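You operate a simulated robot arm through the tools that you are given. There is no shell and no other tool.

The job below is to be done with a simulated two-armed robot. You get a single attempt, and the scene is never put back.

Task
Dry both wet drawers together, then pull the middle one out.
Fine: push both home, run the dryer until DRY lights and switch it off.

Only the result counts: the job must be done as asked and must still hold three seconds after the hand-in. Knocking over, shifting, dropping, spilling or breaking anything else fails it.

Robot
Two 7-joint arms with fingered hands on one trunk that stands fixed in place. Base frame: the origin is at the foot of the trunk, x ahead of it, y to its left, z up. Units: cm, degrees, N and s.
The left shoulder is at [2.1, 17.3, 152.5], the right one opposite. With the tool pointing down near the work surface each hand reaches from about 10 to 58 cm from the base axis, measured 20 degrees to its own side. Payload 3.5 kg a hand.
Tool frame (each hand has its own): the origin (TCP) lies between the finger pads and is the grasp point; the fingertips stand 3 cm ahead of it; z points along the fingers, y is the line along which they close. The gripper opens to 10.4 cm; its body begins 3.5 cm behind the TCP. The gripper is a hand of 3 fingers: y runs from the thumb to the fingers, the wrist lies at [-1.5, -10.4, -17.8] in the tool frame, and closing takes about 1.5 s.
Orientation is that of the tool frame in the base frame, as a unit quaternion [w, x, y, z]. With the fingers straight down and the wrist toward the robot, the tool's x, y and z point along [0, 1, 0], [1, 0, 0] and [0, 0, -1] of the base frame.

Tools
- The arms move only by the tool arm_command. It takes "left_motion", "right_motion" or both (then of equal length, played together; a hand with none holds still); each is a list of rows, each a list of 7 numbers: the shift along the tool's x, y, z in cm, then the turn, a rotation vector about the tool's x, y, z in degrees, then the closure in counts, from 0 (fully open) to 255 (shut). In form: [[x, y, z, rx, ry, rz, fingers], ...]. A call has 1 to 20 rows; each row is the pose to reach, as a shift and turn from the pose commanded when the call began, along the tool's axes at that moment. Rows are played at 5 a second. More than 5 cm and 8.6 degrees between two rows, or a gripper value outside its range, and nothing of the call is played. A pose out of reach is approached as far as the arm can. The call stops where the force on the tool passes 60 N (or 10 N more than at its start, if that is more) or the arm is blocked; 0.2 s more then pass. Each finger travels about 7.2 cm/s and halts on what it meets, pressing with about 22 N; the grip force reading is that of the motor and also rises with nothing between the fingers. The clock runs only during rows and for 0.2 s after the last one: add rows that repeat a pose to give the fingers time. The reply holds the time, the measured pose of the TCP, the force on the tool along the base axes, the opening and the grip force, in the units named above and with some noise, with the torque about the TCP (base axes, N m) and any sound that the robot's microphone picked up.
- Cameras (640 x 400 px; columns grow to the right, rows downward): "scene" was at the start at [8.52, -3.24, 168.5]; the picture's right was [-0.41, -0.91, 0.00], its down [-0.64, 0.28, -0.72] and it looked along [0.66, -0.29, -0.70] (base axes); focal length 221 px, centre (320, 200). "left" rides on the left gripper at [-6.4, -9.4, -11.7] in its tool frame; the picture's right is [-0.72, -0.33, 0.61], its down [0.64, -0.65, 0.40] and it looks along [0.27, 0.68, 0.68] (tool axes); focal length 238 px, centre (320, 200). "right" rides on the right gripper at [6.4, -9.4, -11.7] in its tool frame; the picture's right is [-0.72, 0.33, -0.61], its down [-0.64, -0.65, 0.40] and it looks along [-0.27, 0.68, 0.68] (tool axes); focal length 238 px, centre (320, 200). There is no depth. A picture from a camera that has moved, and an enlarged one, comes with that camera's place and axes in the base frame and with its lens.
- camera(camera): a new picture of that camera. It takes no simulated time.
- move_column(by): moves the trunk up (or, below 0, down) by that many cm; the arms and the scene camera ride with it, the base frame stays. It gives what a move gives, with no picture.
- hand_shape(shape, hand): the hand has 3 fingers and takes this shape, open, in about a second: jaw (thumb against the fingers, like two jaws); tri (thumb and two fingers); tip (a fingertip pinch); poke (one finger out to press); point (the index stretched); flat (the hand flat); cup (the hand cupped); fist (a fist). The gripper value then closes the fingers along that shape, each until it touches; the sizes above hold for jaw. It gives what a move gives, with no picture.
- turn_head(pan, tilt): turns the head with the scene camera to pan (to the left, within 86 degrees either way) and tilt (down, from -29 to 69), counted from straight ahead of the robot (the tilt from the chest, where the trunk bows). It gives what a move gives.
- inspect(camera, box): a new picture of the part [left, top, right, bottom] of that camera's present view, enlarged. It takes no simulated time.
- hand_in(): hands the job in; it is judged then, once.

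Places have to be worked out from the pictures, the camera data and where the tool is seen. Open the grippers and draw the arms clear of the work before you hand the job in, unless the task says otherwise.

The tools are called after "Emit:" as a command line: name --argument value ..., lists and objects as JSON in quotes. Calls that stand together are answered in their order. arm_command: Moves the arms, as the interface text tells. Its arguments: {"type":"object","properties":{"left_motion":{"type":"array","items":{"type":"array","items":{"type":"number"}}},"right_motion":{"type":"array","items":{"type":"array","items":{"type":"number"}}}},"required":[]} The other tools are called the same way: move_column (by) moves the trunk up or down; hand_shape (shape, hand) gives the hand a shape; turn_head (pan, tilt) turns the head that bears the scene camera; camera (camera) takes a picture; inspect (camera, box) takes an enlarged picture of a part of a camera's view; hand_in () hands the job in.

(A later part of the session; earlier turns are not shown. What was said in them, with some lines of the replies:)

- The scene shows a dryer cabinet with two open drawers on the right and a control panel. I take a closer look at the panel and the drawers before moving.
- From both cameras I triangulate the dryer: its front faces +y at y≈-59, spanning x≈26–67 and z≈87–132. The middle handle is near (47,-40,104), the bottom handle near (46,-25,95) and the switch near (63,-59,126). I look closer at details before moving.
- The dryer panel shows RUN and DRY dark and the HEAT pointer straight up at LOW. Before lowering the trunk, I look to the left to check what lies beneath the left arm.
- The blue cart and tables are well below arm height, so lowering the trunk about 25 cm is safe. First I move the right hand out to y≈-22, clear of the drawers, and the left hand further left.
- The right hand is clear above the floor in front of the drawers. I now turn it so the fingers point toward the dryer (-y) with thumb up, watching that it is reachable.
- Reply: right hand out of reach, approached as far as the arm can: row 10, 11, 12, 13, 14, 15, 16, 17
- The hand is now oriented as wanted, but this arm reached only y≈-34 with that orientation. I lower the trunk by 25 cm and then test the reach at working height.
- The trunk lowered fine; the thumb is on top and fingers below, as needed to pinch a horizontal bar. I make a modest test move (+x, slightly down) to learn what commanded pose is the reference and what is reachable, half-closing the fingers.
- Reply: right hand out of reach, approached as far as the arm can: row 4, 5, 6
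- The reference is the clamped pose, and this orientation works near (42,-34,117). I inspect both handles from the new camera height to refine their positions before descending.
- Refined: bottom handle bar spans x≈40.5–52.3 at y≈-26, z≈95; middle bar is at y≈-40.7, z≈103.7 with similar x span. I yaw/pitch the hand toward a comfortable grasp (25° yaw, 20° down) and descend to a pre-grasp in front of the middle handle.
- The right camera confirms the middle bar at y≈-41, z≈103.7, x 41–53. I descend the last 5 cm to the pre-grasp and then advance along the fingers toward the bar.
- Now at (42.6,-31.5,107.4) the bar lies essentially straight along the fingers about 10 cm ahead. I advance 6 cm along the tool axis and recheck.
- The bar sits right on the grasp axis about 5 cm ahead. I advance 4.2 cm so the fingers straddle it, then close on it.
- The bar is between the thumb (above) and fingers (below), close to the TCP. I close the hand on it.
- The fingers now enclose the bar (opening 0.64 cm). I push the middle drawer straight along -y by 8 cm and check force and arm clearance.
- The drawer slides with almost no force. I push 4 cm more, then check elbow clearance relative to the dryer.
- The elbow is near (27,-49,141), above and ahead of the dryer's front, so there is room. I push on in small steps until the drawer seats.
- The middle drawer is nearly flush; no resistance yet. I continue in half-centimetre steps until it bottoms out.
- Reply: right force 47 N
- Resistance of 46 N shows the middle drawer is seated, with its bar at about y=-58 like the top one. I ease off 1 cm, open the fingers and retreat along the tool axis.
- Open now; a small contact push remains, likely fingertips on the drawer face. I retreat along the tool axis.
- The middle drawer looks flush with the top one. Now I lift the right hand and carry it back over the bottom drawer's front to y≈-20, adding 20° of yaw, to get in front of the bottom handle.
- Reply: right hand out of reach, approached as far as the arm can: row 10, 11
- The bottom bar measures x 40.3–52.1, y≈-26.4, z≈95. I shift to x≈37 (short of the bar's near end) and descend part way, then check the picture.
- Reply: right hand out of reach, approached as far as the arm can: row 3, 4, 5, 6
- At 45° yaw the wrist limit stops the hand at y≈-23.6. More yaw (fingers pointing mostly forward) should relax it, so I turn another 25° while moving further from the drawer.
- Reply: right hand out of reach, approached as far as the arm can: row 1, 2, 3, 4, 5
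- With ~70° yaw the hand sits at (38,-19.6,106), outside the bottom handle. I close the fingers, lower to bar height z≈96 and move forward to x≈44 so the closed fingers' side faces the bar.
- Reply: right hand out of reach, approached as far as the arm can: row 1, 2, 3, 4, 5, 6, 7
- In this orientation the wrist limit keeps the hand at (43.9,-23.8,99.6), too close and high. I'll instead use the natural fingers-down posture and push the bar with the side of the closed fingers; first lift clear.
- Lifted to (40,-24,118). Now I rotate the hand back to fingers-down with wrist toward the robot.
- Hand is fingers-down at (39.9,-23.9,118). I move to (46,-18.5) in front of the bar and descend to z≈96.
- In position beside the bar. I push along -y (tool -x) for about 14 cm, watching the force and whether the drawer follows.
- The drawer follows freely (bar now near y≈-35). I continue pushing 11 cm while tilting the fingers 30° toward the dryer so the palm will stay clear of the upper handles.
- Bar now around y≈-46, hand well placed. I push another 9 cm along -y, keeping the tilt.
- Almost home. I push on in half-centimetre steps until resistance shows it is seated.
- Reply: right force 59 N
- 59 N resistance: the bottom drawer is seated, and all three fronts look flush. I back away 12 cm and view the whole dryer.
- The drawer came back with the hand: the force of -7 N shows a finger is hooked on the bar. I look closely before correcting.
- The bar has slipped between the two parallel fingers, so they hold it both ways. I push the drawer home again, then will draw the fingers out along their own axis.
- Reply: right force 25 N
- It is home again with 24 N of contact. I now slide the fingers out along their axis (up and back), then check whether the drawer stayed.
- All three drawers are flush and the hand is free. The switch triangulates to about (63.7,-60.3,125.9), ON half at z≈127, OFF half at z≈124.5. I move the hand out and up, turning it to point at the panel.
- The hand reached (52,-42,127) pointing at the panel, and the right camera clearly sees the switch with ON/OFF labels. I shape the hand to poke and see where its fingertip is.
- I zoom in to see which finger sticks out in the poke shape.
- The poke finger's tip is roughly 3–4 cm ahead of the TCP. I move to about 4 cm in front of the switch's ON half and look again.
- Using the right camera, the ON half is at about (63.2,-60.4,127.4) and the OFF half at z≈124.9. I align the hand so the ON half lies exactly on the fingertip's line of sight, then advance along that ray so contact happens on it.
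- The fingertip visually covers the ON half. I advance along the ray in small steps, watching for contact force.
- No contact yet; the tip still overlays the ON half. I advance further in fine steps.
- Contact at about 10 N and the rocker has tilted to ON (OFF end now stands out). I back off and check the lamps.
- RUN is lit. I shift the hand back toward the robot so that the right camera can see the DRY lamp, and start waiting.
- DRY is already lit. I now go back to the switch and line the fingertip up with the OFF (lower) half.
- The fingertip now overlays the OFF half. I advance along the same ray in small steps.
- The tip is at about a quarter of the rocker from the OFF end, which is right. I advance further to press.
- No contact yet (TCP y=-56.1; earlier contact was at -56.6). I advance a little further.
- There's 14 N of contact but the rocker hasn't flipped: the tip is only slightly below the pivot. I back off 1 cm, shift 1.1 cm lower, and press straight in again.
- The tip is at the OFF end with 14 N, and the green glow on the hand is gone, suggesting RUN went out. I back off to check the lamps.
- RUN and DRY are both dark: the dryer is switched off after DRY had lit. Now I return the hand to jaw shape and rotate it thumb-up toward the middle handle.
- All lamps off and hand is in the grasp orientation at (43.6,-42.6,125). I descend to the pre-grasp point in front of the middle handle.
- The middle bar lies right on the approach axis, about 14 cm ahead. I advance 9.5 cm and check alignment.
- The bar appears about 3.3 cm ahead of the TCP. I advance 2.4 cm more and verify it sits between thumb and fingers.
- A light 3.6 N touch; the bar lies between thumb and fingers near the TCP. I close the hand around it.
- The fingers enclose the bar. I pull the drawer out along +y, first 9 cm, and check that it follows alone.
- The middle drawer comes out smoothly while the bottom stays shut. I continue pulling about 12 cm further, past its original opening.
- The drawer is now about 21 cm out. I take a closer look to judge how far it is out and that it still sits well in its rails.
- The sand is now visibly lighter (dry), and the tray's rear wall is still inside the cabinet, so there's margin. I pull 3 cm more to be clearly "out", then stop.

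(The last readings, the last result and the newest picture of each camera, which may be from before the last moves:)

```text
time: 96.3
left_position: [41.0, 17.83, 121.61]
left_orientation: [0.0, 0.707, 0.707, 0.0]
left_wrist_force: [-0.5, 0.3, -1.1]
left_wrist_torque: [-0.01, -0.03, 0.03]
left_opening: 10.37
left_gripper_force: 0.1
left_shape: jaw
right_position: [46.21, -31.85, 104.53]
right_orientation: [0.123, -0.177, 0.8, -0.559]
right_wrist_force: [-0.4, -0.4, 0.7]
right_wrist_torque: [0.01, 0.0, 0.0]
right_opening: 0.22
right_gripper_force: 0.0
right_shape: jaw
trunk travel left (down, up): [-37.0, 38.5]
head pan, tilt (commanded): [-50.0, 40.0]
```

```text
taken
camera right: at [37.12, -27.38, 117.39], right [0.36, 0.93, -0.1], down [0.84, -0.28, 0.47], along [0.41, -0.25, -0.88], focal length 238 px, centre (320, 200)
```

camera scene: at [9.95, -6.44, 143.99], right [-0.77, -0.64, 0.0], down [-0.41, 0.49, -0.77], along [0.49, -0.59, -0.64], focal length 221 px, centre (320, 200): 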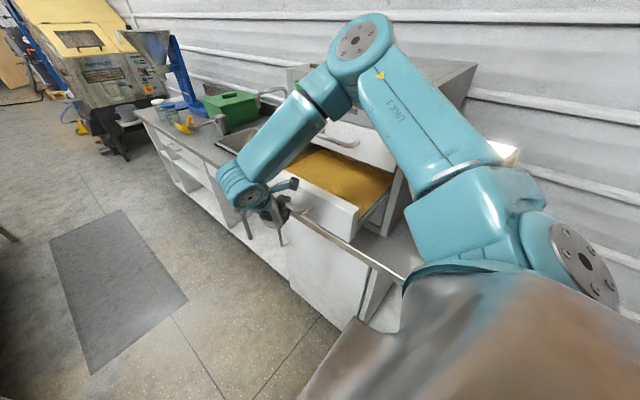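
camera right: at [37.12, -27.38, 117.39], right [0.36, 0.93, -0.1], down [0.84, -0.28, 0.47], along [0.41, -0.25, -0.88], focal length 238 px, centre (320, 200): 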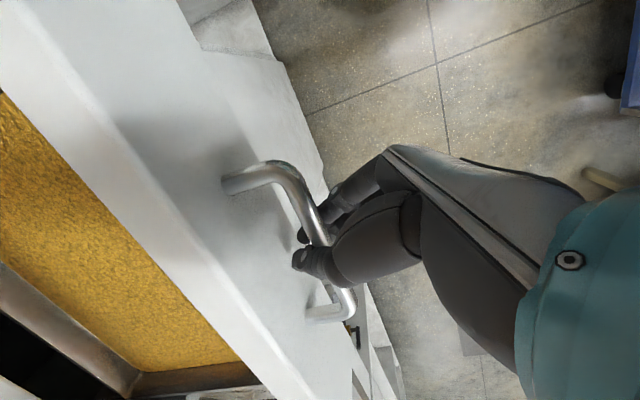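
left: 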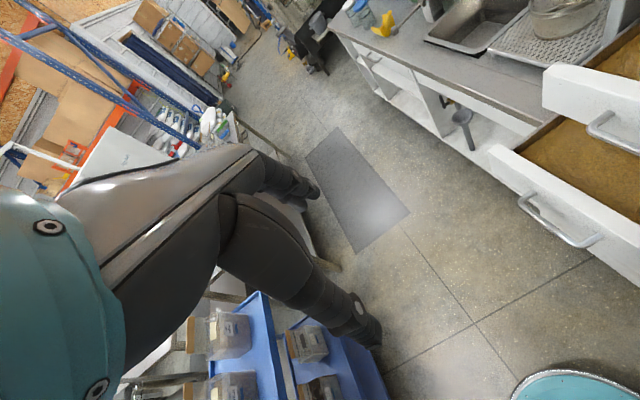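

No resistance; the drawer is about 25 cm out. I open the fingers around the bar.

Emit:
arm_command --right_motion '[[0, 0, 0, 0, 0, 0, 220], [0, 0, 0, 0, 0, 0, 180], [0, 0, 0, 0, 0, 0, 140], [0, 0, 0, 0, 0, 0, 100], [0, 0, 0, 0, 0, 0, 100], [0, 0, 0, 0, 0, 0, 100]]'

Emit:
inspect --camera "right" --box '[160, 100, 480, 340]'

```text
time: 97.7
left_position: [40.91, 17.86, 121.62]
left_orientation: [0.0, 0.707, 0.708, 0.0]
left_wrist_force: [-0.8, -0.6, 1.3]
left_wrist_torque: [-0.01, -0.02, 0.02]
left_opening: 10.36
left_gripper_force: 0.0
left_shape: jaw
right_position: [46.2, -31.83, 104.61]
right_orientation: [0.123, -0.177, 0.8, -0.559]
right_wrist_force: [-0.2, 0.0, 0.5]
right_wrist_torque: [0.0, 0.0, -0.02]
right_opening: 6.26
right_gripper_force: 0.1
right_shape: jaw
trunk travel left (down, up): [-37.0, 38.5]
head pan, tilt (commanded): [-50.0, 40.0]
```

```text
1.67 times, centred on (320, 220) of right
camera zoom: at [37.13, -27.39, 117.39], right [0.36, 0.93, -0.1], down [0.84, -0.28, 0.47], along [0.41, -0.25, -0.88], focal length 397 px, centre (320, 167)
```

zoom: 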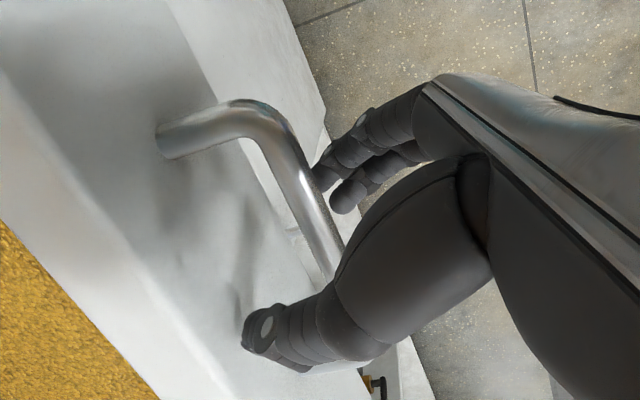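

The hand is open around the bar with no contact force. I withdraw along the fingers while turning 20° more in yaw to stay in reach.

Emit:
arm_command --right_motion '[[-0.07, 0.15, -1, 0, -3.1, -1.1, 100], [-0.15, 0.3, -2.2, 0, -6.3, -2.3, 100], [-0.22, 0.45, -3.5, 0, -9.4, -3.4, 100], [-0.3, 0.6, -5, 0, -12.5, -4.6, 100], [-0.37, 0.75, -6.6, 0, -15.7, -5.7, 100], [-0.45, 0.88, -8.27, 0, -18.8, -6.84, 100], [-0.45, 0.88, -8.27, 0, -18.8, -6.84, 100]]'

Emit:
camera --camera "right"

Emit:
camera --camera "scene"

```text
time: 99.3
left_position: [40.92, 17.82, 121.66]
left_orientation: [0.0, 0.707, 0.707, 0.001]
left_wrist_force: [0.5, 0.2, 0.4]
left_wrist_torque: [0.0, 0.0, -0.05]
left_opening: 10.37
left_gripper_force: 0.0
left_shape: jaw
right_position: [43.26, -24.17, 106.51]
right_orientation: [0.218, -0.313, 0.758, -0.529]
right_wrist_force: [0.6, 0.2, -0.1]
right_wrist_torque: [0.01, 0.02, 0.03]
right_opening: 6.29
right_gripper_force: 0.1
right_shape: jaw
trunk travel left (down, up): [-37.0, 38.5]
head pan, tilt (commanded): [-50.0, 40.0]
```

```text
taken
camera right: at [33.16, -23.13, 119.35], right [0.02, 1.0, -0.1], down [0.88, 0.03, 0.47], along [0.47, -0.09, -0.88], focal length 238 px, centre (320, 200)
```

right: 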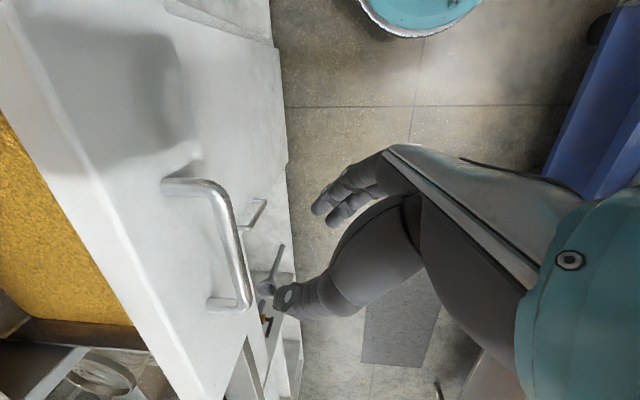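

```text
taken
camera scene: at [9.96, -6.44, 143.99], right [-0.77, -0.64, 0.0], down [-0.41, 0.49, -0.77], along [0.49, -0.59, -0.64], focal length 221 px, centre (320, 200)
```

scene: 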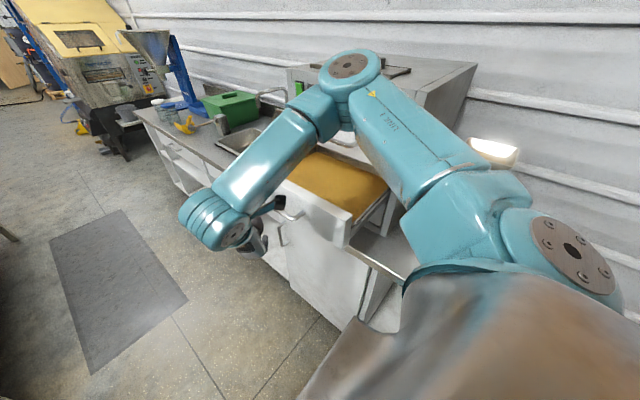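

The hand is clear of the handle. I lift it and open fully, then raise the trunk to draw the arms well clear.

Emit:
arm_command --right_motion '[[0, -2.4, -0.9, 0, 0, 0, 80], [0, -4.9, -1.8, 0, 0, 0, 60], [0, -7.3, -2.7, 0, 0, 0, 40], [0, -9.8, -3.6, 0, 0, 0, 20], [0, -12.2, -4.45, 0, 0, 0, 0], [0, -12.2, -4.45, 0, 0, 0, 0], [0, -12.2, -4.45, 0, 0, 0, 0]]'

Emit:
move_column --by 22

Emit:
turn_head --pan -45 --tilt 45

Emit:
camera --camera "scene"

Emit:
camera --camera "right"

```text
time: 100.9
left_position: [40.92, 17.7, 121.66]
left_orientation: [0.0, 0.707, 0.707, 0.0]
left_wrist_force: [0.2, -0.3, 0.0]
left_wrist_torque: [0.01, -0.02, 0.02]
left_opening: 10.38
left_gripper_force: 0.1
left_shape: jaw
right_position: [43.23, -24.27, 119.65]
right_orientation: [0.218, -0.313, 0.758, -0.53]
right_wrist_force: [-0.3, 0.1, 0.0]
right_wrist_torque: [-0.01, 0.01, -0.04]
right_opening: 10.37
right_gripper_force: 0.1
right_shape: jaw
trunk travel left (down, up): [-37.0, 38.5]
head pan, tilt (commanded): [-50.0, 40.0]
```

```text
time: 103.2
left_position: [40.99, 17.72, 143.46]
left_orientation: [0.001, 0.708, 0.706, 0.0]
left_wrist_force: [0.4, 1.1, -0.6]
left_wrist_torque: [-0.01, 0.02, -0.01]
left_opening: 10.34
left_gripper_force: 0.2
left_shape: jaw
right_position: [43.23, -24.35, 141.63]
right_orientation: [0.218, -0.314, 0.758, -0.529]
right_wrist_force: [-0.9, -0.1, -0.2]
right_wrist_torque: [-0.01, 0.0, -0.02]
right_opening: 10.36
right_gripper_force: 0.0
right_shape: jaw
trunk travel left (down, up): [-59.0, 16.5]
head pan, tilt (commanded): [-50.0, 40.0]
```

```text
time: 103.9
left_position: [41.03, 17.81, 143.62]
left_orientation: [0.0, 0.707, 0.707, -0.001]
left_wrist_force: [-0.4, -0.8, 1.1]
left_wrist_torque: [-0.01, -0.04, -0.01]
left_opening: 10.38
left_gripper_force: 0.1
left_shape: jaw
right_position: [43.13, -24.22, 141.47]
right_orientation: [0.219, -0.314, 0.758, -0.529]
right_wrist_force: [-0.4, 0.7, -0.3]
right_wrist_torque: [0.0, 0.01, 0.0]
right_opening: 10.37
right_gripper_force: 0.1
right_shape: jaw
trunk travel left (down, up): [-59.0, 16.5]
head pan, tilt (commanded): [-45.0, 45.0]
```

```text
taken
camera scene: at [6.9, -5.68, 165.38], right [-0.71, -0.71, 0.0], down [-0.5, 0.5, -0.71], along [0.5, -0.5, -0.71], focal length 221 px, centre (320, 200)
```

scene: 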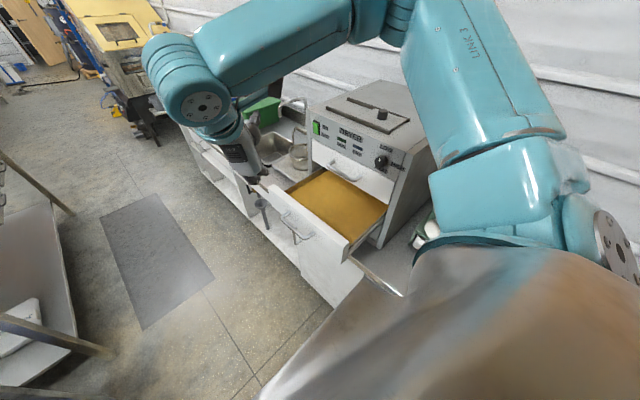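

```text
taken
camera right: at [33.17, -23.2, 154.41], right [0.02, 1.0, -0.1], down [0.88, 0.03, 0.47], along [0.47, -0.09, -0.88], focal length 238 px, centre (320, 200)
```

right: 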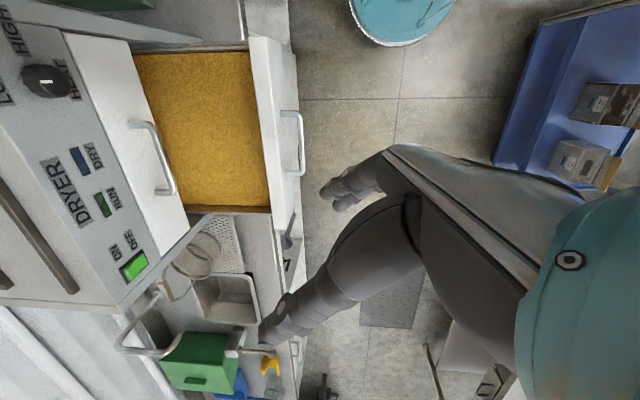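

The middle drawer is out with dry sand, and the lamps look off. I zoom in to verify the panel, switch and remaining drawers.

Emit:
inspect --camera "scene" --box '[240, 70, 460, 300]'

Emit:
inspect --camera "right" --box '[0, 20, 320, 300]'

```text
1.74 times, centred on (350, 185) of scene
camera zoom: at [6.9, -5.68, 165.38], right [-0.71, -0.71, 0.0], down [-0.5, 0.5, -0.71], along [0.5, -0.5, -0.71], focal length 384 px, centre (268, 226)
```

zoom: 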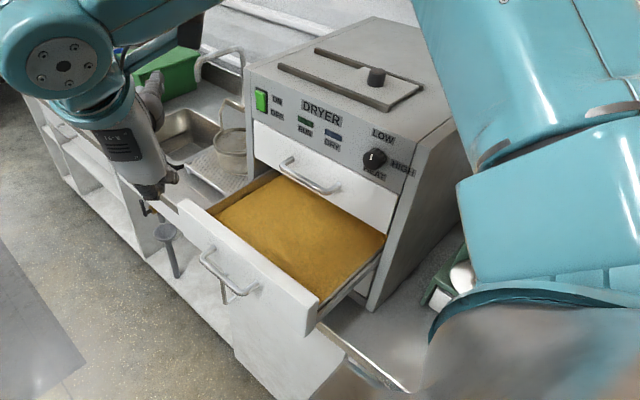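

```text
1.43 times, centred on (160, 160) of right
camera zoom: at [33.17, -23.2, 154.41], right [0.02, 1.0, -0.1], down [0.88, 0.03, 0.47], along [0.47, -0.09, -0.88], focal length 340 px, centre (549, 257)
```

zoom: 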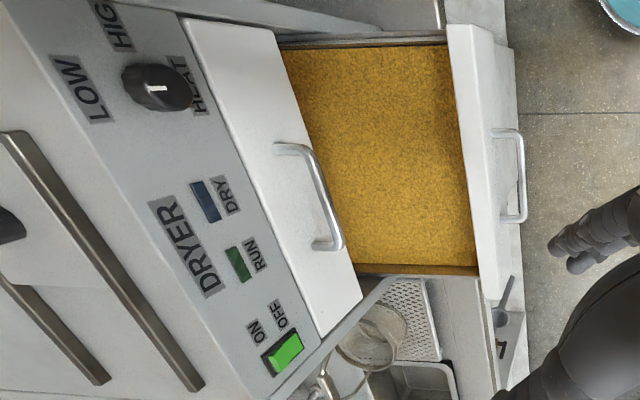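

The dryer is off with RUN and DRY dark, the top and bottom drawers are shut, the middle drawer is out with dry sand, and both hands are open and well clear. I hand the job in.

Emit:
hand_in

```text
The job is handed in.
```

The job is done and handed in: both wet drawers were dried together, and the middle one is now pulled out about 25 cm.

- **Drying:** I pushed both drawers home and ran the dryer until DRY lit. I then switched it off; RUN and DRY were both dark afterwards.
- **Bottom drawer:** it came back about 12 cm when a finger caught its handle as I backed away. I pushed it home again before starting the dryer.
- **At hand-in:** the top drawer was shut, and I saw no sign of the bottom one opening. I left the HEAT knob and the vent lid alone. Both hands were open and well clear.
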